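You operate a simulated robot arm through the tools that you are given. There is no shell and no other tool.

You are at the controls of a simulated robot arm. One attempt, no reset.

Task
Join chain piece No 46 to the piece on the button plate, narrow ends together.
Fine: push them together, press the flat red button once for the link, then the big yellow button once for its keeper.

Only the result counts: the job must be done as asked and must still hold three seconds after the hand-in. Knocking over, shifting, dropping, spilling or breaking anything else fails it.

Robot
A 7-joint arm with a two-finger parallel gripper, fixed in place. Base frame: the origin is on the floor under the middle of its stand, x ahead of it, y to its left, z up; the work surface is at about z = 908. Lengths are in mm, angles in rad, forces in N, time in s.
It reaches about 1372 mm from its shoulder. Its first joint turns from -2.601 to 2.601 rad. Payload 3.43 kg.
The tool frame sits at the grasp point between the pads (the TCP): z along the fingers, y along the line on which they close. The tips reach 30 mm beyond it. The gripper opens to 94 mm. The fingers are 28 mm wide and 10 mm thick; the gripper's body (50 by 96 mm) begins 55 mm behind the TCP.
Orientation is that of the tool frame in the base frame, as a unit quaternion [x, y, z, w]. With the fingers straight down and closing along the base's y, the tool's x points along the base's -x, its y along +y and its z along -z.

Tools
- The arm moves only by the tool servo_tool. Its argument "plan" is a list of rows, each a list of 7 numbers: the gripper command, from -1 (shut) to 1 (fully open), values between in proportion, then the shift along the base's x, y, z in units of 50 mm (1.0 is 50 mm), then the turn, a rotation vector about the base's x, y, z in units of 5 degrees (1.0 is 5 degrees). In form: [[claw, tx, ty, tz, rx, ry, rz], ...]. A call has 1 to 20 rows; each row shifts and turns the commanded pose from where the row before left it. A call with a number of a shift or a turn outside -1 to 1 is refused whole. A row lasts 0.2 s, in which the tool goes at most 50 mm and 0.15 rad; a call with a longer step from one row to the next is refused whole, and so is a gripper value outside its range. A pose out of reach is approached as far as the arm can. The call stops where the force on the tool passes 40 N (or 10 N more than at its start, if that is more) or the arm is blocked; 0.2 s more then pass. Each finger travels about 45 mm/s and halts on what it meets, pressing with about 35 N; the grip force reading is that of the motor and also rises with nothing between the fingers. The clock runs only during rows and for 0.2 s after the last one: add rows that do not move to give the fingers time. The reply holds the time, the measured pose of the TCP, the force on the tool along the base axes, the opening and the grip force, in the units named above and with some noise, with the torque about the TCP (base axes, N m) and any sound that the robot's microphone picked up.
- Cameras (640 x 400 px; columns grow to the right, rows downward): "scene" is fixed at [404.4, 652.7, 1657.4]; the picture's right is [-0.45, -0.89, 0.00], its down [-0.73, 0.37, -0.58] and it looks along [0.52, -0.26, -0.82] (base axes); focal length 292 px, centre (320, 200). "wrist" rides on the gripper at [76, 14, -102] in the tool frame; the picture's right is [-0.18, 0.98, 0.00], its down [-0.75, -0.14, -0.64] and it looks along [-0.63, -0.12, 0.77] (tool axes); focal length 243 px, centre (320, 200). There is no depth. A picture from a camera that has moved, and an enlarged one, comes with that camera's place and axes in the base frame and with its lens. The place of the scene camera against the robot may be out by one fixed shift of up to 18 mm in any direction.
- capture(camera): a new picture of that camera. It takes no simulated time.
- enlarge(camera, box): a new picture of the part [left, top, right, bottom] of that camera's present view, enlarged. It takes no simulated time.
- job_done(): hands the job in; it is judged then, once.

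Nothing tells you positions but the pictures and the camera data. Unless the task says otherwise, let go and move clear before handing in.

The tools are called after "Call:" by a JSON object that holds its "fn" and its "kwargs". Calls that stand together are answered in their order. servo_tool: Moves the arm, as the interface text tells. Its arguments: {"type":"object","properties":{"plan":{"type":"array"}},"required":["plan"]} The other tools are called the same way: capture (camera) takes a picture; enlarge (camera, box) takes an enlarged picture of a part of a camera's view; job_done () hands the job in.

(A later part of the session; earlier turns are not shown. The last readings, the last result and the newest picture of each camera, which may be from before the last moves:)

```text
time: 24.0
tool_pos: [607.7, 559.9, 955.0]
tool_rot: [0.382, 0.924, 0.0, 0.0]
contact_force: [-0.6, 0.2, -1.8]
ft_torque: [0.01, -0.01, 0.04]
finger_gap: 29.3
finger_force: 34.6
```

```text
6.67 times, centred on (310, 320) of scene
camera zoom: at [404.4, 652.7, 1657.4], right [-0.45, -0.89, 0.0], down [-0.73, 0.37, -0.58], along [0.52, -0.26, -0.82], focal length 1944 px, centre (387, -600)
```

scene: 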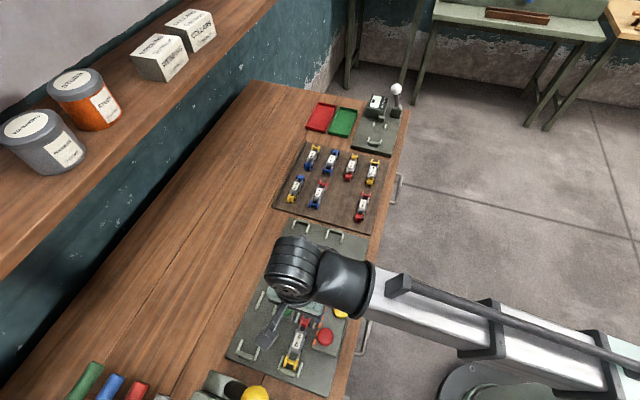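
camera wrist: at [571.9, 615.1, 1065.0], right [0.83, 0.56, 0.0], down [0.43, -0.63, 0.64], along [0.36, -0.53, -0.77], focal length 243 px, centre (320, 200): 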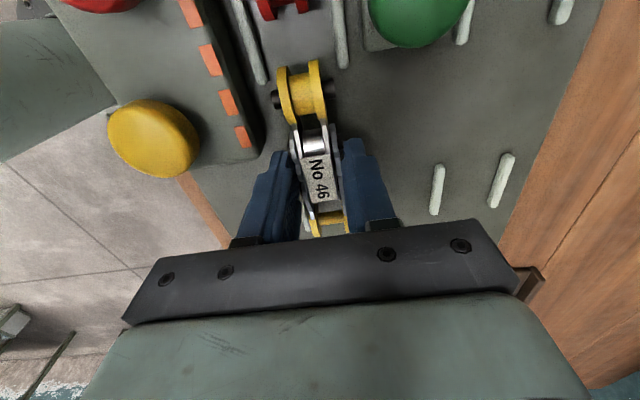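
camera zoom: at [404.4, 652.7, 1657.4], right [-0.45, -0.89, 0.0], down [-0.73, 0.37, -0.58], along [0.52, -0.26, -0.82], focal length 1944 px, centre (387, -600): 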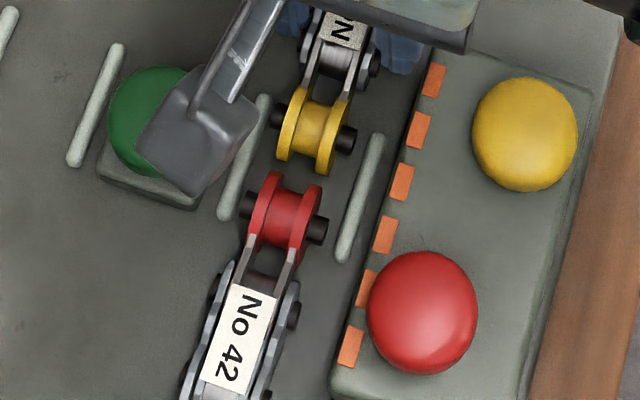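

The spools are about 30.6 mm apart with a small visible gap. I'll go on in 1 mm steps and watch the force along the lane.

Call:
{"fn": "servo_tool", "kwargs": {"plan": [[-1, -0.0141, 0.0141, 0, 0, 0, 0], [-1, -0.0141, 0.0141, 0, 0, 0, 0], [-1, 0, 0, 0, 0, 0, 0]]}}

Call:
{"fn": "servo_tool", "kwargs": {"plan": [[-1, -0.0141, 0.0141, 0, 0, 0, 0], [-1, 0, 0, 0, 0, 0, 0]]}}

Call:
{"fn": "enlarge", "kwargs": {"camera": "wrist", "box": [200, 0, 440, 150]}}

```text
time: 24.8
tool_pos: [606.2, 561.0, 953.9]
tool_rot: [0.382, 0.924, 0.0, 0.0]
contact_force: [-0.6, 0.8, -2.3]
ft_torque: [-0.05, -0.01, 0.03]
finger_gap: 29.4
finger_force: 36.2
```

```text
time: 25.4
tool_pos: [605.2, 562.3, 954.8]
tool_rot: [0.382, 0.924, 0.001, 0.0]
contact_force: [-0.2, 0.7, -2.2]
ft_torque: [-0.03, -0.01, -0.04]
finger_gap: 29.5
finger_force: 35.0
```

```text
2.67 times, centred on (320, 75) of wrist
camera zoom: at [560.8, 625.9, 1057.7], right [0.83, 0.56, 0.0], down [0.43, -0.63, 0.64], along [0.36, -0.53, -0.77], focal length 647 px, centre (320, 533)
```

zoom: 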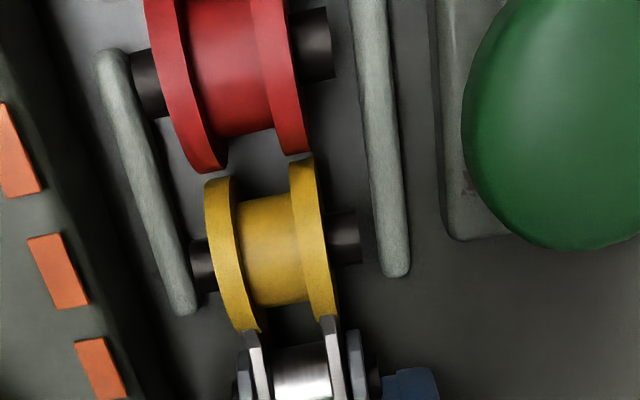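

The gap is nearly closed and there's still no contact force. I'll continue in small steps.

Call:
{"fn": "servo_tool", "kwargs": {"plan": [[-1, -0.0141, 0.0141, 0, 0, 0, 0], [-1, 0, 0, 0, 0, 0, 0]]}}

Call:
{"fn": "servo_tool", "kwargs": {"plan": [[-1, -0.0141, 0.0141, 0, 0, 0, 0], [-1, 0, 0, 0, 0, 0, 0]]}}

Call:
{"fn": "enlarge", "kwargs": {"camera": "wrist", "box": [200, 0, 440, 150]}}

```text
time: 26.0
tool_pos: [604.1, 562.8, 955.2]
tool_rot: [0.382, 0.924, 0.0, 0.0]
contact_force: [0.4, 0.1, -1.9]
ft_torque: [0.0, 0.0, 0.03]
finger_gap: 29.6
finger_force: 34.9
```

```text
time: 26.6
tool_pos: [603.7, 564.0, 954.0]
tool_rot: [0.382, 0.924, 0.0, 0.0]
contact_force: [0.4, 0.4, -2.5]
ft_torque: [0.0, -0.03, 0.03]
finger_gap: 29.2
finger_force: 34.5
```

```text
2.67 times, centred on (320, 75) of wrist
camera zoom: at [559.6, 627.1, 1057.6], right [0.83, 0.56, 0.0], down [0.43, -0.63, 0.64], along [0.36, -0.53, -0.77], focal length 647 px, centre (320, 533)
```

zoom: 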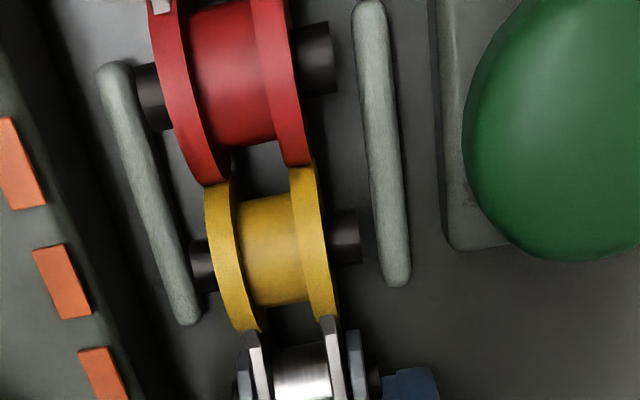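

The spools are about 26 mm apart and the flanges appear to be just meeting. I'll take half-millimetre steps until there's a definite contact force.

Call:
{"fn": "servo_tool", "kwargs": {"plan": [[-1, -0.0071, 0.0071, 0, 0, 0, 0], [-1, 0, 0, 0, 0, 0, 0]]}}

Call:
{"fn": "servo_tool", "kwargs": {"plan": [[-1, -0.0071, 0.0071, 0, 0, 0, 0], [-1, 0, 0, 0, 0, 0, 0]]}}

Call:
{"fn": "enlarge", "kwargs": {"camera": "wrist", "box": [240, 0, 400, 100]}}

Call:
{"fn": "enlarge", "kwargs": {"camera": "scene", "box": [280, 295, 340, 340]}}

```text
time: 27.2
tool_pos: [603.7, 563.2, 954.3]
tool_rot: [0.382, 0.924, 0.0, 0.0]
contact_force: [0.6, -1.4, -1.7]
ft_torque: [0.02, -0.02, -0.01]
finger_gap: 29.7
finger_force: 34.9
```

```text
time: 27.8
tool_pos: [602.7, 562.9, 954.4]
tool_rot: [0.383, 0.924, 0.0, 0.0]
contact_force: [2.8, -2.7, -3.5]
ft_torque: [-0.06, -0.06, 0.05]
finger_gap: 29.4
finger_force: 35.0
```

```text
4.00 times, centred on (320, 50) of wrist
camera zoom: at [559.0, 627.7, 1057.6], right [0.83, 0.56, 0.0], down [0.43, -0.63, 0.64], along [0.36, -0.53, -0.77], focal length 970 px, centre (320, 800)
```

zoom: 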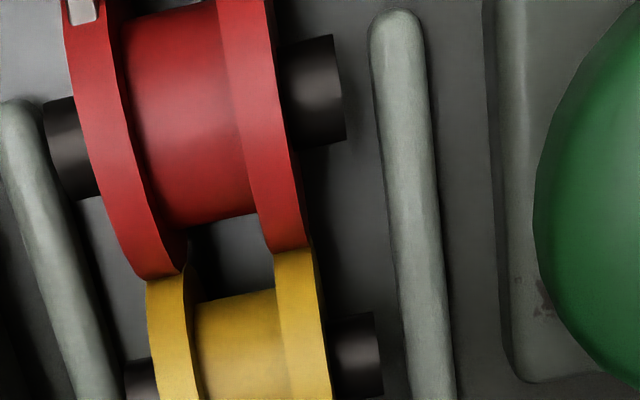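

```text
8.89 times, centred on (310, 318) of scene
camera zoom: at [404.4, 652.7, 1657.4], right [-0.45, -0.89, 0.0], down [-0.73, 0.37, -0.58], along [0.52, -0.26, -0.82], focal length 2592 px, centre (409, -844)
```

zoom: 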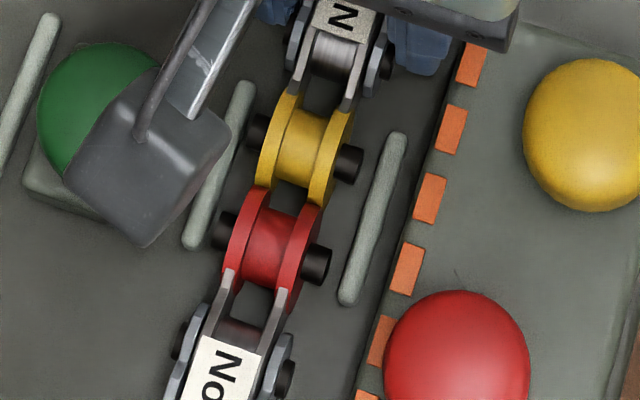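

Contact is registering at about 4 N along the lane. I'll push a little more to seat them firmly and see whether No 42 backs up against its stop.

Call:
{"fn": "servo_tool", "kwargs": {"plan": [[-1, -0.0071, 0.0071, 0, 0, 0, 0], [-1, 0, 0, 0, 0, 0, 0]]}}

Call:
{"fn": "servo_tool", "kwargs": {"plan": [[-1, -0.0071, 0.0071, 0, 0, 0, 0], [-1, 0, 0, 0, 0, 0, 0]]}}

Call:
{"fn": "enlarge", "kwargs": {"camera": "wrist", "box": [240, 0, 400, 100]}}

Call:
{"fn": "enlarge", "kwargs": {"camera": "scene", "box": [260, 300, 340, 390]}}

```text
time: 28.4
tool_pos: [602.4, 564.1, 954.6]
tool_rot: [0.382, 0.924, -0.001, 0.001]
contact_force: [6.3, -7.8, -3.3]
ft_torque: [-0.13, -0.11, 0.05]
finger_gap: 29.5
finger_force: 35.0
```

```text
time: 29.0
tool_pos: [602.7, 564.3, 953.4]
tool_rot: [0.384, 0.923, 0.0, 0.002]
contact_force: [12.0, -12.2, -2.1]
ft_torque: [-0.22, -0.19, 0.09]
finger_gap: 29.7
finger_force: 35.4
```

```text
4.00 times, centred on (320, 50) of wrist
camera zoom: at [558.9, 627.8, 1057.7], right [0.83, 0.56, 0.0], down [0.43, -0.63, 0.64], along [0.36, -0.53, -0.77], focal length 970 px, centre (320, 800)
```

zoom: 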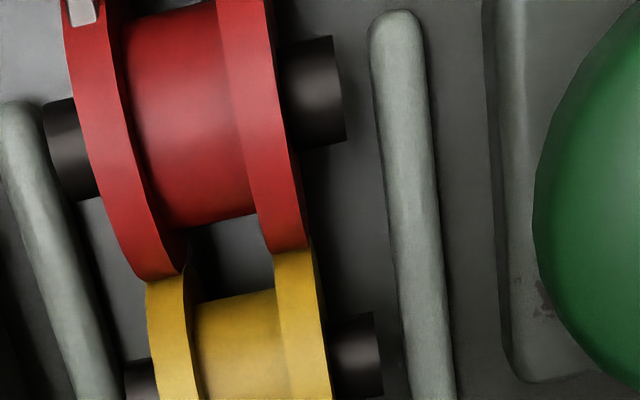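

```text
4.44 times, centred on (300, 345) of scene
camera zoom: at [404.4, 652.7, 1657.4], right [-0.45, -0.89, 0.0], down [-0.73, 0.37, -0.58], along [0.52, -0.26, -0.82], focal length 1296 px, centre (409, -444)
```

zoom: 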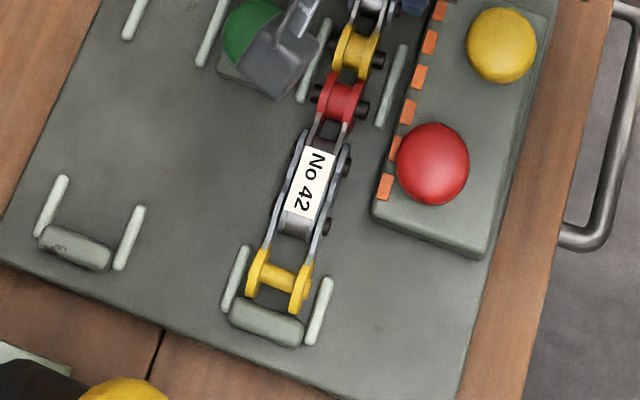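

The force rose to 17 N for 1 mm of command with no movement, so the pieces are firmly together and No 42 is on its stop. I'll ease the push to a light one, set No 46 down fully, open only a few millimetres because the console edge is close, and then check.

Call:
{"fn": "servo_tool", "kwargs": {"plan": [[-1, 0.0127, -0.0127, 0, 0, 0, 0], [-1, 0, 0, -0.01, 0, 0, 0], [-1, 0, 0, 0, 0, 0, 0]]}}

Call:
{"fn": "servo_tool", "kwargs": {"plan": [[-0.37, 0, 0, 0, 0, 0, 0], [-0.3, 0, 0, 0, 0, 0, 0], [-0.25, 0, 0, 0, 0, 0, 0], [-0.25, 0, 0, 0, 0, 0, 0]]}}

Call:
{"fn": "capture", "kwargs": {"camera": "wrist"}}

Call:
{"fn": "enlarge", "kwargs": {"camera": "wrist", "box": [200, 80, 440, 230]}}

Call:
{"fn": "enlarge", "kwargs": {"camera": "scene", "box": [280, 270, 360, 340]}}

```text
time: 29.8
tool_pos: [602.3, 564.5, 954.5]
tool_rot: [0.382, 0.924, 0.0, 0.0]
contact_force: [9.3, -9.1, 2.7]
ft_torque: [0.0, -0.04, -0.03]
finger_gap: 29.6
finger_force: 34.7
```

```text
time: 30.8
tool_pos: [604.4, 563.8, 955.0]
tool_rot: [0.382, 0.924, 0.0, 0.0]
contact_force: [-0.3, 0.0, -0.1]
ft_torque: [-0.03, 0.0, 0.0]
finger_gap: 35.5
finger_force: 0.0
```

```text
taken
camera wrist: at [558.7, 627.9, 1057.3], right [0.83, 0.56, 0.0], down [0.43, -0.63, 0.64], along [0.36, -0.53, -0.77], focal length 243 px, centre (320, 200)
```

wrist: 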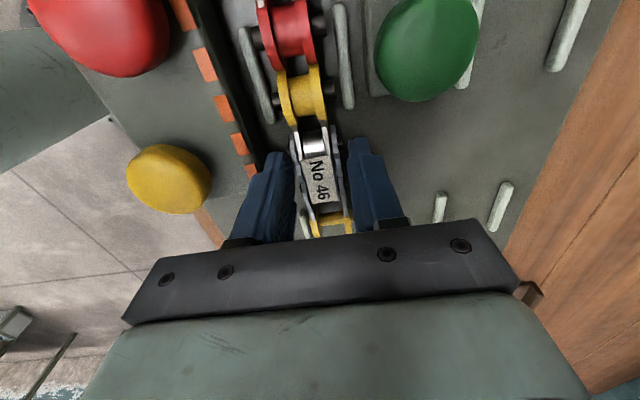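

```text
2.67 times, centred on (320, 155) of wrist
camera zoom: at [558.7, 627.9, 1057.3], right [0.83, 0.56, 0.0], down [0.43, -0.63, 0.64], along [0.36, -0.53, -0.77], focal length 647 px, centre (320, 320)
```

zoom: 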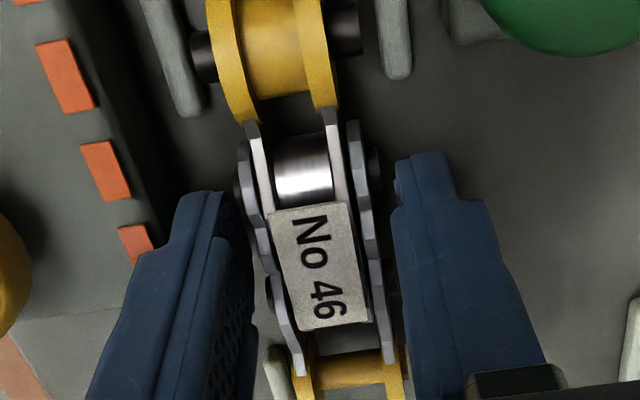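

```text
5.71 times, centred on (320, 305) of scene
camera zoom: at [404.4, 652.7, 1657.4], right [-0.45, -0.89, 0.0], down [-0.73, 0.37, -0.58], along [0.52, -0.26, -0.82], focal length 1666 px, centre (320, -400)
```

zoom: 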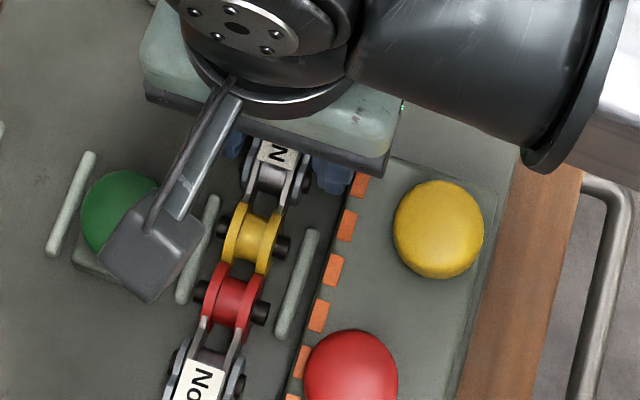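

Released: zero force, and No 46 still sits against No 42. I'll lift straight up and inspect the joint and buttons.

Call:
{"fn": "servo_tool", "kwargs": {"plan": [[-0.25, 0, 0, 0.1, 0, 0, 0], [-0.25, 0, 0, 0.3, 0, 0, 0], [-0.25, 0, 0, 0.5, 0, 0, 0], [-0.25, 0, 0, 0.6, 0, 0, 0], [-0.25, 0, 0, 0.6, 0, 0, 0], [-1, 0, 0, 0, 0, 0, 0], [-1, 0, 0, 0, 0, 0, 0], [-1, 0, 0, 0, 0, 0, 0]]}}

Call:
{"fn": "capture", "kwargs": {"camera": "wrist"}}

Call:
{"fn": "enlarge", "kwargs": {"camera": "wrist", "box": [240, 0, 400, 100]}}

Call:
{"fn": "enlarge", "kwargs": {"camera": "wrist", "box": [160, 0, 320, 100]}}

Call:
{"fn": "enlarge", "kwargs": {"camera": "scene", "box": [280, 270, 360, 350]}}

```text
time: 32.6
tool_pos: [604.5, 564.0, 1059.5]
tool_rot: [0.383, 0.924, -0.001, 0.0]
contact_force: [-0.7, 0.1, -0.8]
ft_torque: [0.02, -0.01, 0.03]
finger_gap: 0.0
finger_force: 30.0
```

```text
taken
camera wrist: at [559.2, 628.2, 1162.2], right [0.83, 0.56, 0.0], down [0.43, -0.63, 0.64], along [0.36, -0.53, -0.77], focal length 243 px, centre (320, 200)
```

wrist: 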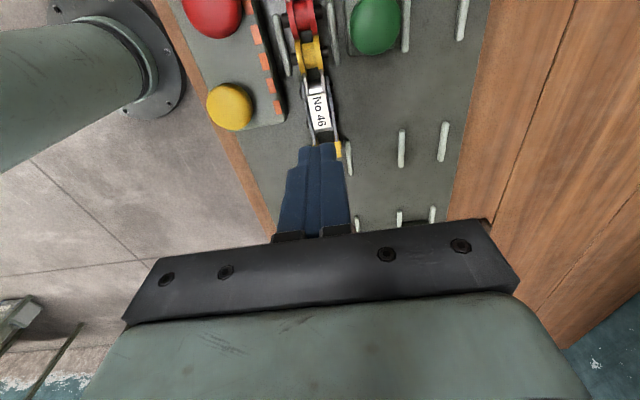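

```text
4.00 times, centred on (320, 50) of wrist
camera zoom: at [559.2, 628.2, 1162.2], right [0.83, 0.56, 0.0], down [0.43, -0.63, 0.64], along [0.36, -0.53, -0.77], focal length 970 px, centre (320, 800)
```

zoom: 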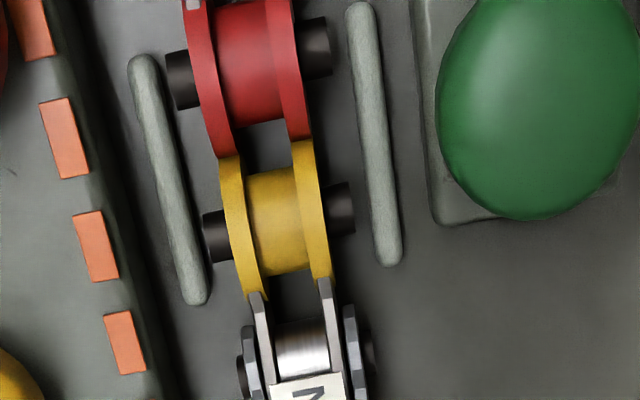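

```text
4.00 times, centred on (240, 50) of wrist
camera zoom: at [559.2, 628.2, 1162.2], right [0.83, 0.56, 0.0], down [0.43, -0.63, 0.64], along [0.36, -0.53, -0.77], focal length 970 px, centre (640, 800)
```

zoom: 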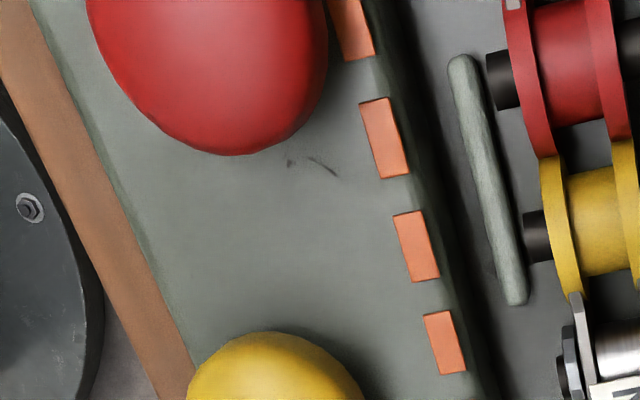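

```text
5.00 times, centred on (320, 310) of scene
camera zoom: at [404.4, 652.7, 1657.4], right [-0.45, -0.89, 0.0], down [-0.73, 0.37, -0.58], along [0.52, -0.26, -0.82], focal length 1458 px, centre (320, -350)
```

zoom: 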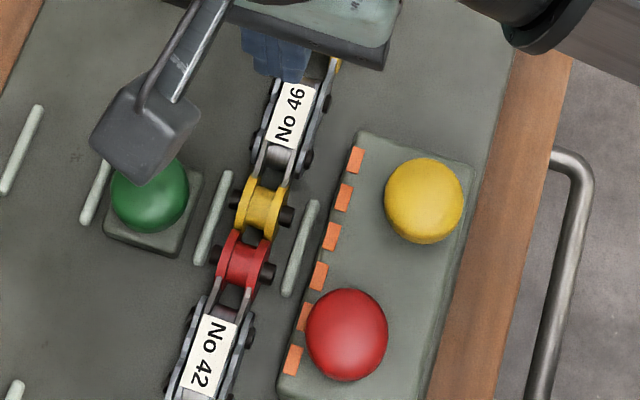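

The narrow ends are touching, with the spool axes aligned and parallel. Next I'll locate the two console buttons by viewing them from two positions.

Call:
{"fn": "servo_tool", "kwargs": {"plan": [[-1, -0.707, -0.157, 0, 0, 0, 0], [-1, -0.707, -0.157, 0, 0, 0, 0], [-1, 0, 0, 0, 0, 0, 0]]}}

Call:
{"fn": "capture", "kwargs": {"camera": "wrist"}}

Call:
{"fn": "enlarge", "kwargs": {"camera": "wrist", "box": [240, 0, 400, 100]}}

Call:
{"fn": "enlarge", "kwargs": {"camera": "wrist", "box": [240, 80, 400, 180]}}

Call:
{"fn": "servo_tool", "kwargs": {"plan": [[-1, -0.5, 0.5, 0, 0, 0, 0], [-1, -0.207, 0.207, 0, 0, 0, 0], [-1, 0, 0, 0, 0, 0, 0]]}}

Call:
{"fn": "capture", "kwargs": {"camera": "wrist"}}

Call:
{"fn": "enlarge", "kwargs": {"camera": "wrist", "box": [240, 60, 400, 160]}}

```text
time: 33.4
tool_pos: [533.7, 548.9, 1059.0]
tool_rot: [0.382, 0.924, 0.0, 0.001]
contact_force: [0.5, -0.2, 0.3]
ft_torque: [0.01, -0.01, 0.01]
finger_gap: 0.1
finger_force: 32.9
```

```text
taken
camera wrist: at [488.5, 612.6, 1162.2], right [0.83, 0.56, 0.0], down [0.43, -0.63, 0.64], along [0.36, -0.53, -0.77], focal length 243 px, centre (320, 200)
```

wrist: 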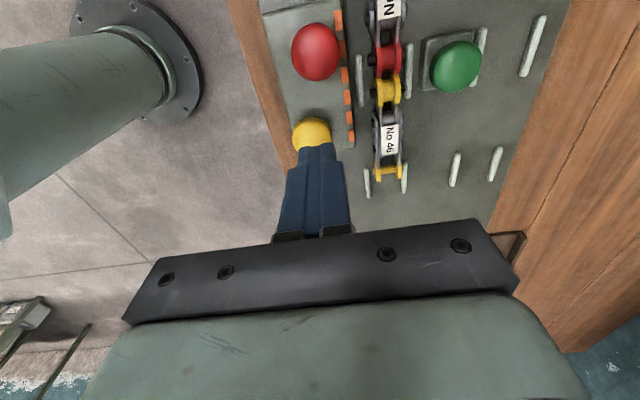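

```text
4.00 times, centred on (320, 50) of wrist
camera zoom: at [488.5, 612.6, 1162.2], right [0.83, 0.56, 0.0], down [0.43, -0.63, 0.64], along [0.36, -0.53, -0.77], focal length 970 px, centre (320, 800)
```

zoom: 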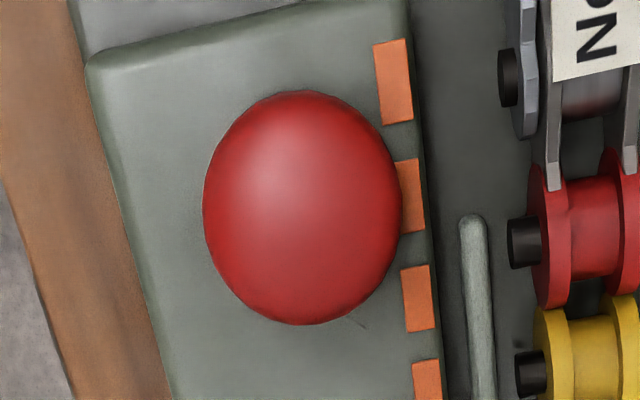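

```text
4.00 times, centred on (320, 130) of wrist
camera zoom: at [488.5, 612.6, 1162.2], right [0.83, 0.56, 0.0], down [0.43, -0.63, 0.64], along [0.36, -0.53, -0.77], focal length 970 px, centre (320, 480)
```

zoom: 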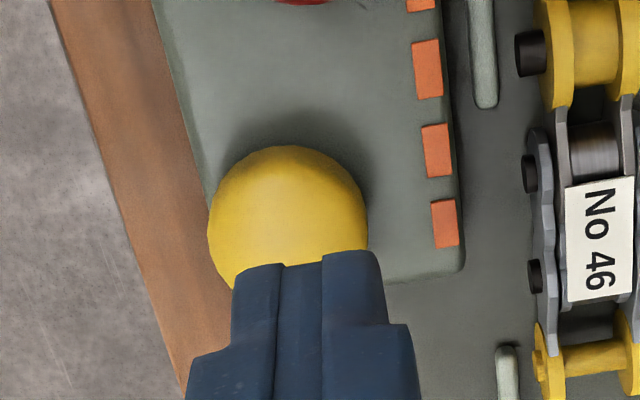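

```text
time: 34.2
tool_pos: [497.5, 584.5, 1060.9]
tool_rot: [0.382, 0.924, 0.001, 0.0]
contact_force: [0.0, -0.8, 0.2]
ft_torque: [-0.02, 0.02, 0.0]
finger_gap: 0.1
finger_force: 33.1
```

```text
taken
camera wrist: at [452.7, 647.7, 1162.2], right [0.83, 0.56, 0.0], down [0.43, -0.63, 0.64], along [0.36, -0.53, -0.77], focal length 243 px, centre (320, 200)
```

wrist: 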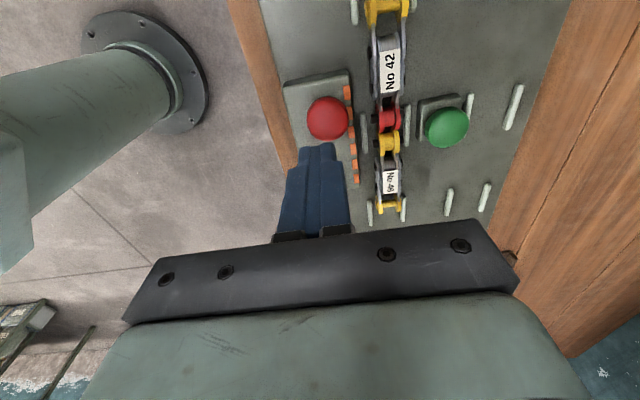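

```text
4.00 times, centred on (320, 110) of wrist
camera zoom: at [452.7, 647.7, 1162.2], right [0.83, 0.56, 0.0], down [0.43, -0.63, 0.64], along [0.36, -0.53, -0.77], focal length 970 px, centre (320, 560)
```

zoom: 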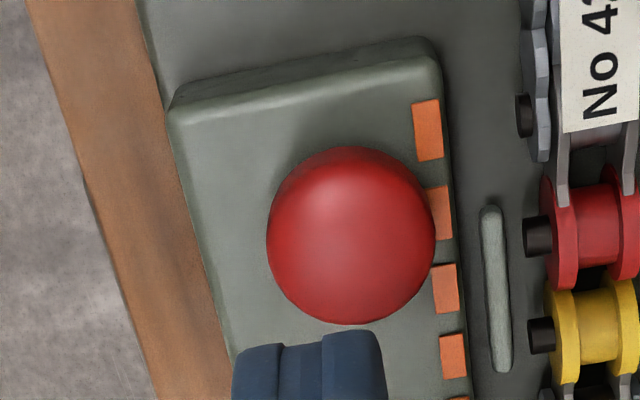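

Triangulation puts the red button at about (502.6, 586.4) with its top near z≈967, and the yellow one at about (536.5, 530.5). I'll centre the closed fingers over the red button and descend to just above it.

Call:
{"fn": "servo_tool", "kwargs": {"plan": [[-1, 0.122, 0.046, 0, 0, 0, 0], [-1, 0, 0, -0.4, 0, 0, 0], [-1, 0, 0, -0.4, 0, 0, 0], [-1, 0, 0, -0.1, 0, 0, 0], [-1, 0, 0, 0, 0, 0, 0]]}}

Call:
{"fn": "capture", "kwargs": {"camera": "wrist"}}

Call:
{"fn": "enlarge", "kwargs": {"camera": "wrist", "box": [240, 80, 400, 180]}}

Call:
{"fn": "enlarge", "kwargs": {"camera": "scene", "box": [270, 280, 370, 370]}}

```text
time: 35.4
tool_pos: [502.5, 585.5, 1013.5]
tool_rot: [0.383, 0.924, 0.0, 0.0]
contact_force: [0.2, -0.7, 0.4]
ft_torque: [0.02, -0.01, 0.01]
finger_gap: 0.0
finger_force: 33.0
```

```text
taken
camera wrist: at [458.6, 649.8, 1117.2], right [0.83, 0.56, 0.0], down [0.43, -0.63, 0.64], along [0.36, -0.53, -0.77], focal length 243 px, centre (320, 200)
```

wrist: 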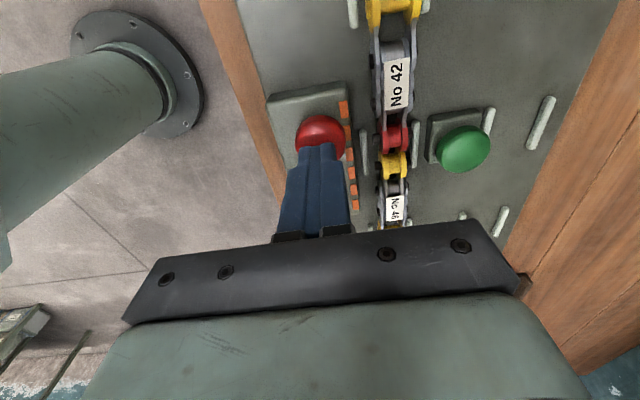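

```text
4.00 times, centred on (320, 130) of wrist
camera zoom: at [458.6, 649.8, 1117.2], right [0.83, 0.56, 0.0], down [0.43, -0.63, 0.64], along [0.36, -0.53, -0.77], focal length 970 px, centre (320, 480)
```

zoom: 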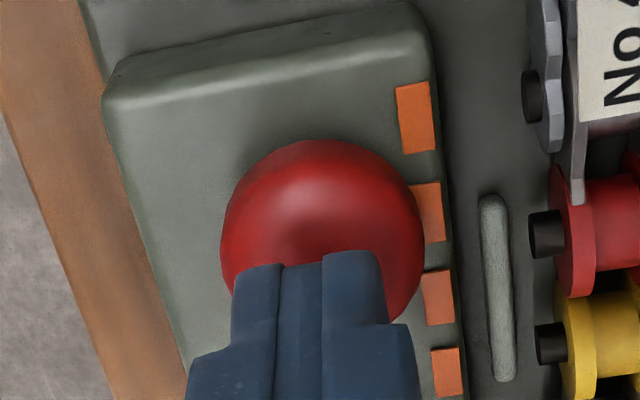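

```text
4.44 times, centred on (320, 325) of scene
camera zoom: at [404.4, 652.7, 1657.4], right [-0.45, -0.89, 0.0], down [-0.73, 0.37, -0.58], along [0.52, -0.26, -0.82], focal length 1296 px, centre (320, -356)
```

zoom: 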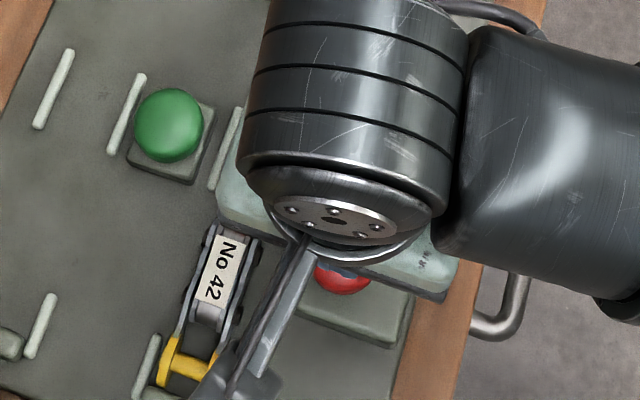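

The closed fingers are centred over the red button and about 15 mm above it. I'll descend in small steps and listen for the click.

Call:
{"fn": "servo_tool", "kwargs": {"plan": [[-1, 0, 0, -0.1, 0, 0, 0], [-1, 0, 0, -0.1, 0, 0, 0], [-1, 0, 0, 0, 0, 0, 0]]}}

Call:
{"fn": "servo_tool", "kwargs": {"plan": [[-1, 0, 0, -0.04, 0, 0, 0], [-1, 0, 0, 0, 0, 0, 0]]}}

Call:
{"fn": "servo_tool", "kwargs": {"plan": [[-1, 0, 0, -0.04, 0, 0, 0], [-1, 0, 0, 0, 0, 0, 0]]}}

```text
time: 36.2
tool_pos: [502.5, 585.8, 1002.5]
tool_rot: [0.383, 0.924, 0.001, -0.001]
contact_force: [-0.1, 0.3, 0.7]
ft_torque: [0.01, 0.02, 0.01]
finger_gap: 0.0
finger_force: 32.9
```

```text
time: 36.8
tool_pos: [502.0, 586.0, 1002.0]
tool_rot: [0.382, 0.924, 0.0, -0.001]
contact_force: [0.2, 0.1, 0.1]
ft_torque: [0.03, 0.07, 0.01]
finger_gap: 0.0
finger_force: 33.1
```

```text
time: 37.4
tool_pos: [502.7, 585.2, 1000.7]
tool_rot: [0.383, 0.924, 0.0, 0.0]
contact_force: [-0.2, -0.3, -0.2]
ft_torque: [0.02, 0.0, -0.03]
finger_gap: 0.0
finger_force: 32.6
```

Call:
{"fn": "servo_tool", "kwargs": {"plan": [[-1, 0, 0, -0.04, 0, 0, 0], [-1, 0, 0, 0, 0, 0, 0]]}}

Call:
{"fn": "servo_tool", "kwargs": {"plan": [[-1, 0, 0, -0.04, 0, 0, 0], [-1, 0, 0, 0, 0, 0, 0]]}}

```text
time: 38.0
tool_pos: [502.5, 586.1, 998.0]
tool_rot: [0.382, 0.924, 0.0, 0.0]
contact_force: [0.2, 0.4, -0.1]
ft_torque: [0.01, 0.0, 0.03]
finger_gap: 0.0
finger_force: 33.3
```

```text
time: 38.6
tool_pos: [502.4, 584.8, 995.3]
tool_rot: [0.382, 0.924, 0.0, 0.0]
contact_force: [-0.6, 0.6, 2.3]
ft_torque: [-0.01, 0.03, 0.0]
finger_gap: 0.0
finger_force: 33.1
```

Contact with the red button at commanded z≈997. I'll press on in 1 mm steps.

Call:
{"fn": "servo_tool", "kwargs": {"plan": [[-1, 0, 0, -0.02, 0, 0, 0], [-1, 0, 0, 0, 0, 0, 0]]}}

Call:
{"fn": "servo_tool", "kwargs": {"plan": [[-1, 0, 0, -0.02, 0, 0, 0], [-1, 0, 0, 0, 0, 0, 0]]}}

```text
time: 39.2
tool_pos: [504.0, 585.6, 994.3]
tool_rot: [0.383, 0.924, 0.0, 0.0]
contact_force: [-0.5, 0.2, 2.6]
ft_torque: [-0.05, -0.01, 0.02]
finger_gap: 0.0
finger_force: 33.2
```

```text
time: 39.8
tool_pos: [503.4, 586.4, 994.0]
tool_rot: [0.383, 0.924, 0.0, 0.0]
contact_force: [-1.1, 0.1, 2.4]
ft_torque: [0.05, 0.02, 0.0]
finger_gap: 0.1
finger_force: 32.8
```

Call:
{"fn": "servo_tool", "kwargs": {"plan": [[-1, 0, 0, -0.02, 0, 0, 0], [-1, 0, 0, 0, 0, 0, 0]]}}

Call:
{"fn": "servo_tool", "kwargs": {"plan": [[-1, 0, 0, -0.02, 0, 0, 0], [-1, 0, 0, 0, 0, 0, 0]]}}

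```text
time: 40.4
tool_pos: [503.5, 585.8, 992.0]
tool_rot: [0.383, 0.924, 0.0, 0.0]
contact_force: [0.2, 1.7, 3.6]
ft_torque: [0.09, 0.0, -0.01]
finger_gap: 0.0
finger_force: 32.7
```

```text
time: 41.0
tool_pos: [503.4, 584.7, 992.3]
tool_rot: [0.383, 0.924, 0.0, 0.0]
contact_force: [0.1, 2.1, 4.6]
ft_torque: [0.06, -0.01, 0.02]
finger_gap: 0.1
finger_force: 32.9
```

Call:
{"fn": "servo_tool", "kwargs": {"plan": [[-1, 0, 0, -0.02, 0, 0, 0], [-1, 0, 0, 0, 0, 0, 0]]}}

Call:
{"fn": "servo_tool", "kwargs": {"plan": [[-1, 0, 0, -0.02, 0, 0, 0], [-1, 0, 0, 0, 0, 0, 0]]}}

Call:
{"fn": "enlarge", "kwargs": {"camera": "wrist", "box": [240, 80, 440, 205]}}

```text
time: 41.6
tool_pos: [504.4, 585.4, 991.1]
tool_rot: [0.382, 0.924, -0.001, 0.0]
contact_force: [2.2, 0.6, 4.1]
ft_torque: [0.05, -0.05, 0.01]
finger_gap: 0.0
finger_force: 33.2
```

```text
time: 42.2
tool_pos: [503.3, 585.1, 990.3]
tool_rot: [0.382, 0.924, 0.0, 0.0]
contact_force: [2.5, -1.2, 4.6]
ft_torque: [0.0, -0.07, 0.01]
finger_gap: 0.0
finger_force: 33.1
```

```text
3.20 times, centred on (340, 142) of wrist
camera zoom: at [458.7, 649.6, 1093.3], right [0.83, 0.56, 0.0], down [0.43, -0.63, 0.64], along [0.36, -0.53, -0.77], focal length 776 px, centre (256, 384)
```

zoom: 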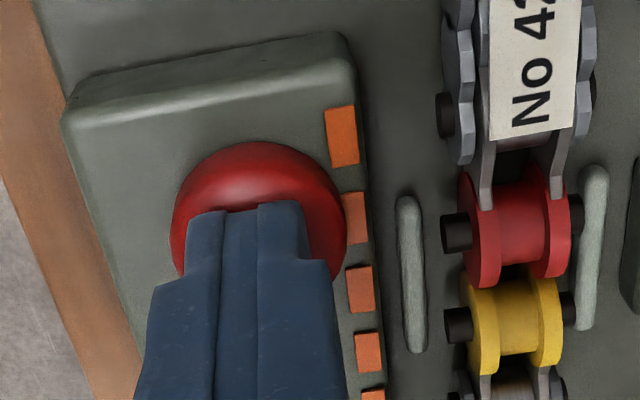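

There's no click yet and the spring force is about 4.6 N. I'll keep pressing gently.

Call:
{"fn": "servo_tool", "kwargs": {"plan": [[-1, 0, 0, -0.02, 0, 0, 0], [-1, 0, 0, 0, 0, 0, 0]]}}

Call:
{"fn": "servo_tool", "kwargs": {"plan": [[-1, 0, 0, -0.02, 0, 0, 0], [-1, 0, 0, 0, 0, 0, 0]]}}

Call:
{"fn": "enlarge", "kwargs": {"camera": "wrist", "box": [240, 80, 440, 205]}}

```text
time: 42.8
tool_pos: [503.9, 586.0, 989.5]
tool_rot: [0.383, 0.924, 0.0, 0.0]
contact_force: [2.4, -0.2, 4.8]
ft_torque: [-0.04, -0.03, -0.01]
finger_gap: 0.0
finger_force: 33.5
```

```text
time: 43.4
tool_pos: [501.9, 586.4, 988.3]
tool_rot: [0.383, 0.924, -0.001, 0.0]
contact_force: [2.6, -2.3, 6.4]
ft_torque: [-0.06, -0.06, 0.02]
finger_gap: 0.0
finger_force: 33.0
```

```text
3.20 times, centred on (340, 142) of wrist
camera zoom: at [458.5, 649.7, 1091.6], right [0.83, 0.56, 0.0], down [0.43, -0.63, 0.64], along [0.36, -0.53, -0.77], focal length 776 px, centre (256, 384)
```

zoom: 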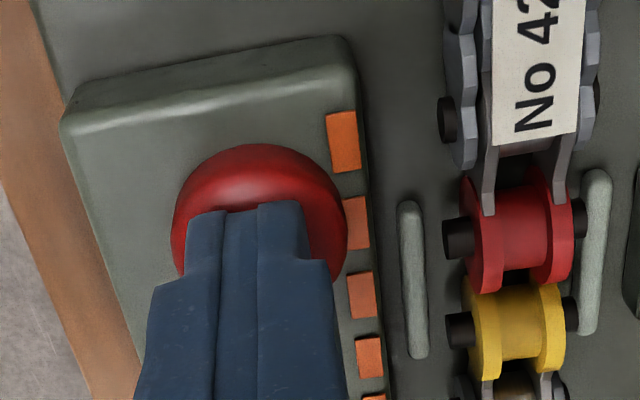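

Call:
{"fn": "servo_tool", "kwargs": {"plan": [[-1, 0, 0, -0.02, 0, 0, 0], [-1, 0, 0, 0, 0, 0, 0]]}}

Call:
{"fn": "servo_tool", "kwargs": {"plan": [[-1, 0, 0, -0.02, 0, 0, 0], [-1, 0, 0, 0, 0, 0, 0]]}}

Call:
{"fn": "enlarge", "kwargs": {"camera": "wrist", "box": [240, 80, 440, 205]}}

```text
time: 44.0
tool_pos: [501.8, 586.2, 986.8]
tool_rot: [0.382, 0.924, -0.001, -0.001]
contact_force: [0.6, -3.5, 5.1]
ft_torque: [-0.13, -0.07, 0.0]
finger_gap: 0.0
finger_force: 32.8
```

```text
time: 44.6
tool_pos: [501.3, 586.3, 986.7]
tool_rot: [0.382, 0.924, 0.0, 0.0]
contact_force: [0.0, -4.7, 7.2]
ft_torque: [-0.11, -0.01, 0.03]
finger_gap: 0.0
finger_force: 33.3
```

```text
3.20 times, centred on (340, 142) of wrist
camera zoom: at [458.4, 649.8, 1089.4], right [0.83, 0.56, 0.0], down [0.43, -0.63, 0.64], along [0.36, -0.53, -0.77], focal length 776 px, centre (256, 384)
```

zoom: 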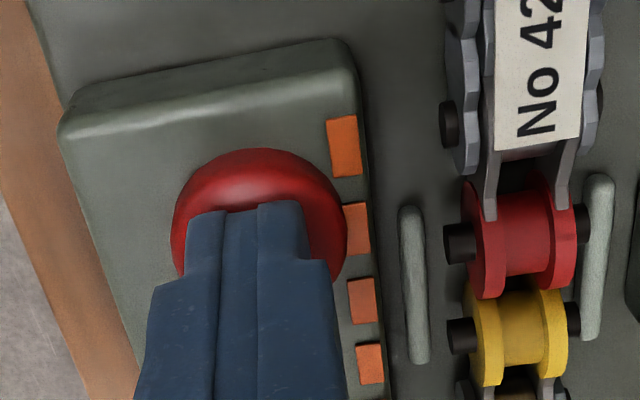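

Call:
{"fn": "servo_tool", "kwargs": {"plan": [[-1, 0, 0, -0.02, 0, 0, 0], [-1, 0, 0, 0, 0, 0, 0]]}}

Call:
{"fn": "servo_tool", "kwargs": {"plan": [[-1, 0, 0, -0.02, 0, 0, 0], [-1, 0, 0, 0, 0, 0, 0]]}}

Call:
{"fn": "enlarge", "kwargs": {"camera": "wrist", "box": [240, 80, 440, 205]}}

```text
time: 45.2
tool_pos: [503.7, 585.0, 984.8]
tool_rot: [0.382, 0.924, 0.0, 0.0]
contact_force: [-1.4, -2.0, 7.8]
ft_torque: [-0.09, 0.08, -0.02]
finger_gap: 0.0
finger_force: 33.1
heard: click
```

```text
time: 45.8
tool_pos: [502.8, 584.7, 984.6]
tool_rot: [0.383, 0.924, 0.001, -0.001]
contact_force: [-3.4, -1.0, 7.3]
ft_torque: [-0.08, 0.07, 0.01]
finger_gap: 0.2
finger_force: 33.1
```

```text
3.20 times, centred on (340, 142) of wrist
camera zoom: at [458.5, 649.8, 1087.5], right [0.82, 0.57, 0.0], down [0.43, -0.63, 0.64], along [0.36, -0.53, -0.77], focal length 776 px, centre (256, 384)
```

zoom: 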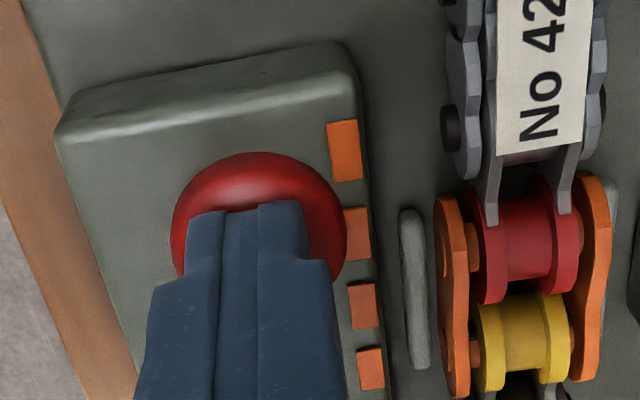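

Click heard: the orange link now spans both narrow ends. I'll release the red button by going straight up.

Call:
{"fn": "servo_tool", "kwargs": {"plan": [[-1, 0, 0, 0.2, 0, 0, 0], [-1, 0, 0, 0.3, 0, 0, 0], [-1, 0, 0, 0.4, 0, 0, 0], [-1, 0, 0, 0.4, 0, 0, 0], [-1, 0, 0, 0, 0, 0, 0]]}}

Call:
{"fn": "capture", "kwargs": {"camera": "wrist"}}

Call:
{"fn": "enlarge", "kwargs": {"camera": "wrist", "box": [300, 60, 460, 220]}}

Call:
{"fn": "enlarge", "kwargs": {"camera": "scene", "box": [270, 270, 370, 370]}}

```text
time: 47.0
tool_pos: [503.0, 586.3, 1048.9]
tool_rot: [0.383, 0.924, -0.001, 0.0]
contact_force: [-0.3, 0.3, -0.4]
ft_torque: [0.03, -0.02, 0.0]
finger_gap: 0.0
finger_force: 33.0
```

```text
taken
camera wrist: at [458.1, 650.0, 1152.1], right [0.83, 0.56, 0.0], down [0.43, -0.63, 0.64], along [0.36, -0.53, -0.77], focal length 243 px, centre (320, 200)
```

wrist: 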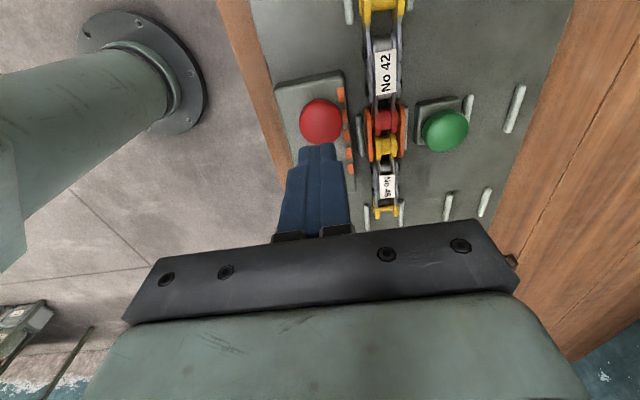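

```text
2.50 times, centred on (380, 140) of wrist
camera zoom: at [458.1, 650.0, 1152.1], right [0.83, 0.56, 0.0], down [0.43, -0.63, 0.64], along [0.36, -0.53, -0.77], focal length 606 px, centre (170, 350)
```

zoom: 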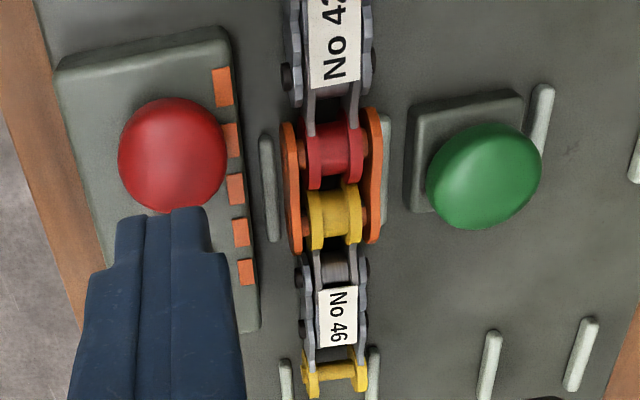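

```text
4.00 times, centred on (320, 320) of scene
camera zoom: at [404.4, 652.7, 1657.4], right [-0.45, -0.89, 0.0], down [-0.73, 0.37, -0.58], along [0.52, -0.26, -0.82], focal length 1166 px, centre (320, -280)
```

zoom: 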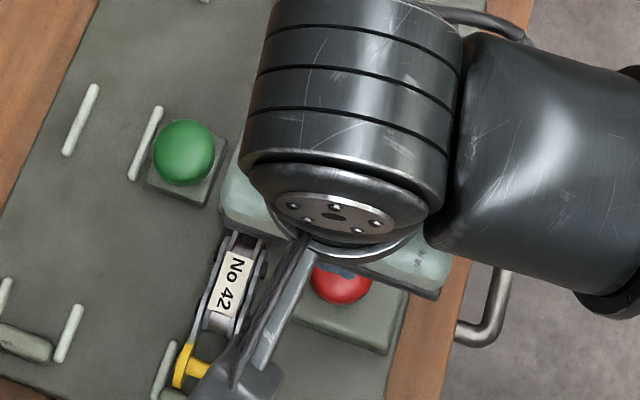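

The link is in place and the red button is released. Next I move over the yellow button and check that I'm centred.

Call:
{"fn": "servo_tool", "kwargs": {"plan": [[-1, 0.339, -0.559, 0, 0, 0, 0], [-1, 0.339, -0.559, 0, 0, 0, 0], [-1, 0, 0, 0, 0, 0, 0]]}}

Call:
{"fn": "capture", "kwargs": {"camera": "wrist"}}

Call:
{"fn": "enlarge", "kwargs": {"camera": "wrist", "box": [240, 70, 400, 170]}}

```text
time: 47.8
tool_pos: [536.5, 529.6, 1048.6]
tool_rot: [0.382, 0.924, 0.0, 0.0]
contact_force: [0.5, 0.0, -0.2]
ft_torque: [0.0, 0.01, 0.02]
finger_gap: 0.0
finger_force: 33.1
```

```text
taken
camera wrist: at [492.1, 592.9, 1151.7], right [0.83, 0.56, 0.0], down [0.43, -0.63, 0.64], along [0.36, -0.53, -0.77], focal length 243 px, centre (320, 200)
```

wrist: 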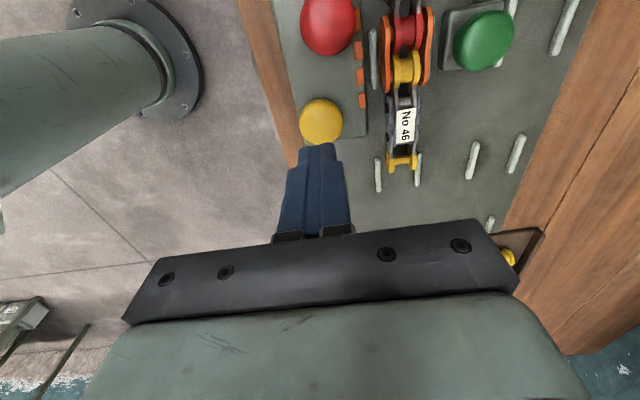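

```text
4.00 times, centred on (320, 120) of wrist
camera zoom: at [492.1, 592.9, 1151.7], right [0.83, 0.56, 0.0], down [0.43, -0.63, 0.64], along [0.36, -0.53, -0.77], focal length 970 px, centre (320, 520)
```

zoom: 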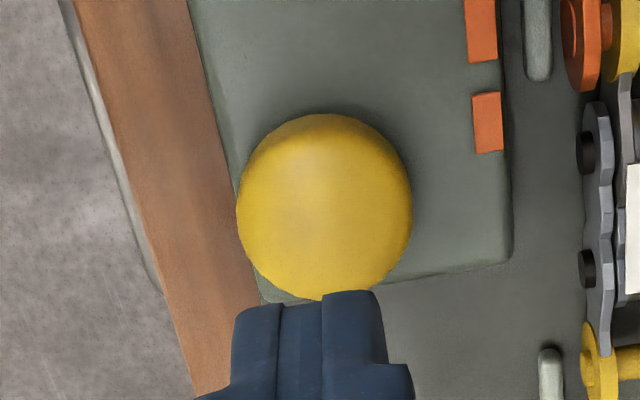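

I'm centred over the yellow button to within 1 mm. I'll descend to just above it, then press in small steps as before.

Call:
{"fn": "servo_tool", "kwargs": {"plan": [[-1, 0, 0, -0.3, 0, 0, 0], [-1, 0, 0, -0.3, 0, 0, 0], [-1, 0, 0, -0.2, 0, 0, 0], [-1, 0, 0, 0, 0, 0, 0]]}}

Call:
{"fn": "servo_tool", "kwargs": {"plan": [[-1, 0, 0, -0.04, 0, 0, 0], [-1, 0, 0, -0.04, 0, 0, 0], [-1, 0, 0, 0, 0, 0, 0]]}}

Call:
{"fn": "servo_tool", "kwargs": {"plan": [[-1, 0, 0, -0.04, 0, 0, 0], [-1, 0, 0, -0.04, 0, 0, 0], [-1, 0, 0, 0, 0, 0, 0]]}}

```text
time: 48.8
tool_pos: [536.8, 528.6, 1008.5]
tool_rot: [0.383, 0.924, 0.0, 0.0]
contact_force: [0.0, -0.2, -0.2]
ft_torque: [0.0, 0.01, 0.0]
finger_gap: 0.0
finger_force: 33.3
```

```text
time: 49.6
tool_pos: [537.0, 530.0, 1004.7]
tool_rot: [0.383, 0.924, 0.0, 0.0]
contact_force: [-0.1, 0.4, 0.2]
ft_torque: [-0.01, 0.03, 0.0]
finger_gap: 0.1
finger_force: 32.6
```

```text
time: 50.4
tool_pos: [536.9, 529.7, 1000.1]
tool_rot: [0.383, 0.924, 0.0, 0.0]
contact_force: [-0.2, 0.2, -0.3]
ft_torque: [0.02, 0.0, -0.02]
finger_gap: 0.0
finger_force: 33.1
```

Call:
{"fn": "servo_tool", "kwargs": {"plan": [[-1, 0, 0, -0.02, 0, 0, 0], [-1, 0, 0, -0.02, 0, 0, 0], [-1, 0, 0, 0, 0, 0, 0]]}}

Call:
{"fn": "servo_tool", "kwargs": {"plan": [[-1, 0, 0, -0.02, 0, 0, 0], [-1, 0, 0, -0.02, 0, 0, 0], [-1, 0, 0, 0, 0, 0, 0]]}}

Call:
{"fn": "servo_tool", "kwargs": {"plan": [[-1, 0, 0, -0.02, 0, 0, 0], [-1, 0, 0, -0.02, 0, 0, 0], [-1, 0, 0, 0, 0, 0, 0]]}}

```text
time: 51.2
tool_pos: [536.8, 528.9, 998.3]
tool_rot: [0.382, 0.924, 0.0, 0.001]
contact_force: [-0.4, -0.8, -0.1]
ft_torque: [0.02, 0.01, 0.02]
finger_gap: 0.3
finger_force: 32.9
```

```text
time: 52.0
tool_pos: [535.0, 530.2, 998.4]
tool_rot: [0.382, 0.924, 0.0, 0.0]
contact_force: [0.5, -0.3, 0.2]
ft_torque: [0.0, 0.0, 0.02]
finger_gap: 0.0
finger_force: 33.6
```

```text
time: 52.8
tool_pos: [538.5, 530.8, 994.7]
tool_rot: [0.383, 0.924, 0.0, 0.0]
contact_force: [-1.8, 0.8, 2.9]
ft_torque: [-0.02, 0.02, -0.01]
finger_gap: 0.0
finger_force: 33.1
```

I've made contact with the yellow button at about z = 997, so I'll keep pressing gently until it clicks.

Call:
{"fn": "servo_tool", "kwargs": {"plan": [[-1, 0, 0, -0.02, 0, 0, 0], [-1, 0, 0, -0.02, 0, 0, 0], [-1, 0, 0, 0, 0, 0, 0]]}}

Call:
{"fn": "servo_tool", "kwargs": {"plan": [[-1, 0, 0, -0.02, 0, 0, 0], [-1, 0, 0, -0.02, 0, 0, 0], [-1, 0, 0, 0, 0, 0, 0]]}}

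Call:
{"fn": "servo_tool", "kwargs": {"plan": [[-1, 0, 0, -0.02, 0, 0, 0], [-1, 0, 0, -0.02, 0, 0, 0], [-1, 0, 0, 0, 0, 0, 0]]}}

```text
time: 53.6
tool_pos: [537.3, 528.9, 992.7]
tool_rot: [0.383, 0.924, 0.0, 0.0]
contact_force: [-0.9, 0.8, 3.7]
ft_torque: [0.0, 0.04, 0.05]
finger_gap: 0.0
finger_force: 32.7
```

```text
time: 54.4
tool_pos: [537.0, 530.3, 991.2]
tool_rot: [0.383, 0.924, 0.0, 0.001]
contact_force: [-0.3, -0.7, 4.6]
ft_torque: [0.03, 0.04, 0.04]
finger_gap: 0.2
finger_force: 32.6
```

```text
time: 55.2
tool_pos: [537.3, 530.5, 989.2]
tool_rot: [0.382, 0.924, 0.001, -0.001]
contact_force: [-0.6, 0.4, 5.8]
ft_torque: [0.02, 0.0, -0.04]
finger_gap: 0.0
finger_force: 33.6
```

Call:
{"fn": "servo_tool", "kwargs": {"plan": [[-1, 0, 0, -0.02, 0, 0, 0], [-1, 0, 0, 0, 0, 0, 0]]}}

Call:
{"fn": "servo_tool", "kwargs": {"plan": [[-1, 0, 0, -0.02, 0, 0, 0], [-1, 0, 0, 0, 0, 0, 0]]}}

Call:
{"fn": "servo_tool", "kwargs": {"plan": [[-1, 0, 0, -0.02, 0, 0, 0], [-1, 0, 0, 0, 0, 0, 0]]}}

Call:
{"fn": "enlarge", "kwargs": {"camera": "wrist", "box": [280, 0, 480, 180]}}

```text
time: 55.8
tool_pos: [536.6, 529.2, 986.9]
tool_rot: [0.383, 0.924, 0.001, 0.0]
contact_force: [1.8, 0.6, 6.0]
ft_torque: [0.04, -0.06, 0.02]
finger_gap: 0.0
finger_force: 32.9
```

```text
time: 56.4
tool_pos: [537.0, 529.8, 986.5]
tool_rot: [0.383, 0.924, 0.0, 0.001]
contact_force: [2.9, 1.9, 6.4]
ft_torque: [0.05, -0.07, 0.0]
finger_gap: 0.0
finger_force: 33.1
```

```text
time: 57.0
tool_pos: [536.3, 530.1, 986.0]
tool_rot: [0.383, 0.924, 0.0, 0.0]
contact_force: [2.9, 0.1, 7.1]
ft_torque: [-0.01, -0.11, -0.04]
finger_gap: 0.0
finger_force: 32.6
```

```text
2.22 times, centred on (380, 90) of wrist
camera zoom: at [492.5, 593.8, 1089.5], right [0.83, 0.56, 0.0], down [0.43, -0.63, 0.64], along [0.36, -0.53, -0.77], focal length 539 px, centre (187, 444)
```

zoom: 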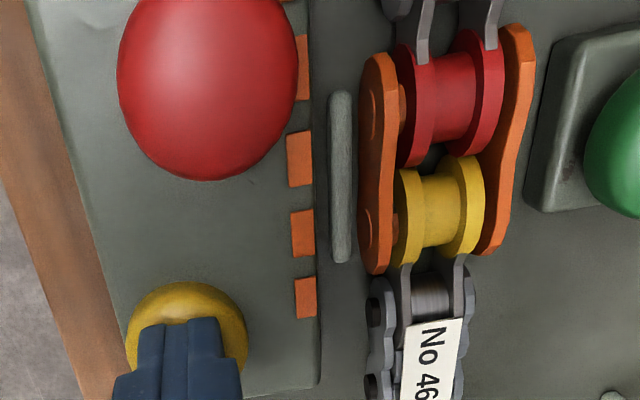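

Call:
{"fn": "servo_tool", "kwargs": {"plan": [[-1, 0, 0, -0.02, 0, 0, 0], [-1, 0, 0, 0, 0, 0, 0]]}}

```text
time: 57.6
tool_pos: [536.3, 529.5, 984.6]
tool_rot: [0.383, 0.924, -0.001, 0.0]
contact_force: [2.8, -1.8, 7.1]
ft_torque: [-0.01, -0.11, 0.0]
finger_gap: 0.0
finger_force: 32.5
heard: click
```

The yellow button clicked. I'll release it straight up and inspect the joint for the keeper.

Call:
{"fn": "servo_tool", "kwargs": {"plan": [[-1, 0, 0, 0.2, 0, 0, 0], [-1, 0, 0, 0.3, 0, 0, 0], [-1, 0, 0, 0.4, 0, 0, 0], [-1, 0, 0, 0.5, 0, 0, 0], [-1, 0, 0, 0, 0, 0, 0]]}}

Call:
{"fn": "capture", "kwargs": {"camera": "wrist"}}

Call:
{"fn": "enlarge", "kwargs": {"camera": "wrist", "box": [300, 0, 500, 180]}}

Call:
{"fn": "enlarge", "kwargs": {"camera": "scene", "box": [260, 270, 360, 370]}}

```text
time: 58.8
tool_pos: [537.2, 530.2, 1056.3]
tool_rot: [0.382, 0.924, 0.0, 0.0]
contact_force: [-0.2, 0.2, 0.1]
ft_torque: [-0.03, 0.0, 0.01]
finger_gap: 0.0
finger_force: 33.0
```

```text
taken
camera wrist: at [492.3, 594.2, 1159.0], right [0.83, 0.56, 0.0], down [0.43, -0.63, 0.64], along [0.36, -0.53, -0.77], focal length 243 px, centre (320, 200)
```

wrist: 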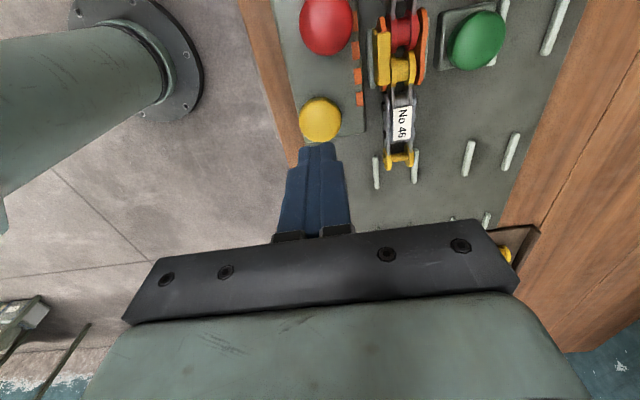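

```text
2.22 times, centred on (400, 90) of wrist
camera zoom: at [492.3, 594.2, 1159.0], right [0.83, 0.56, 0.0], down [0.43, -0.63, 0.64], along [0.36, -0.53, -0.77], focal length 539 px, centre (142, 444)
```

zoom: 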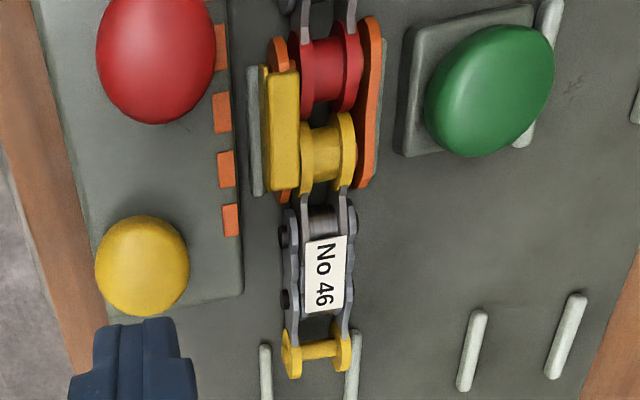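

```text
4.00 times, centred on (310, 320) of scene
camera zoom: at [404.4, 652.7, 1657.4], right [-0.45, -0.89, 0.0], down [-0.73, 0.37, -0.58], along [0.52, -0.26, -0.82], focal length 1166 px, centre (360, -280)
```

zoom: 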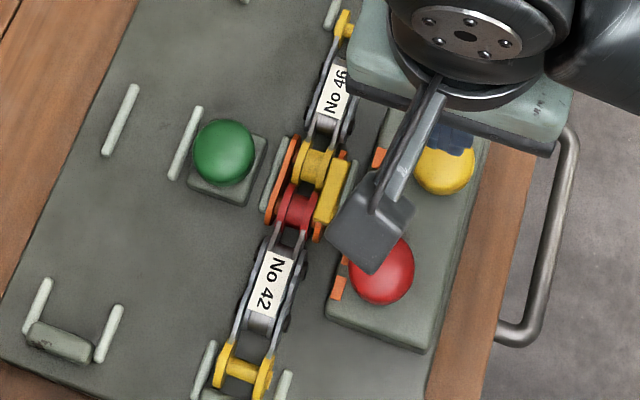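

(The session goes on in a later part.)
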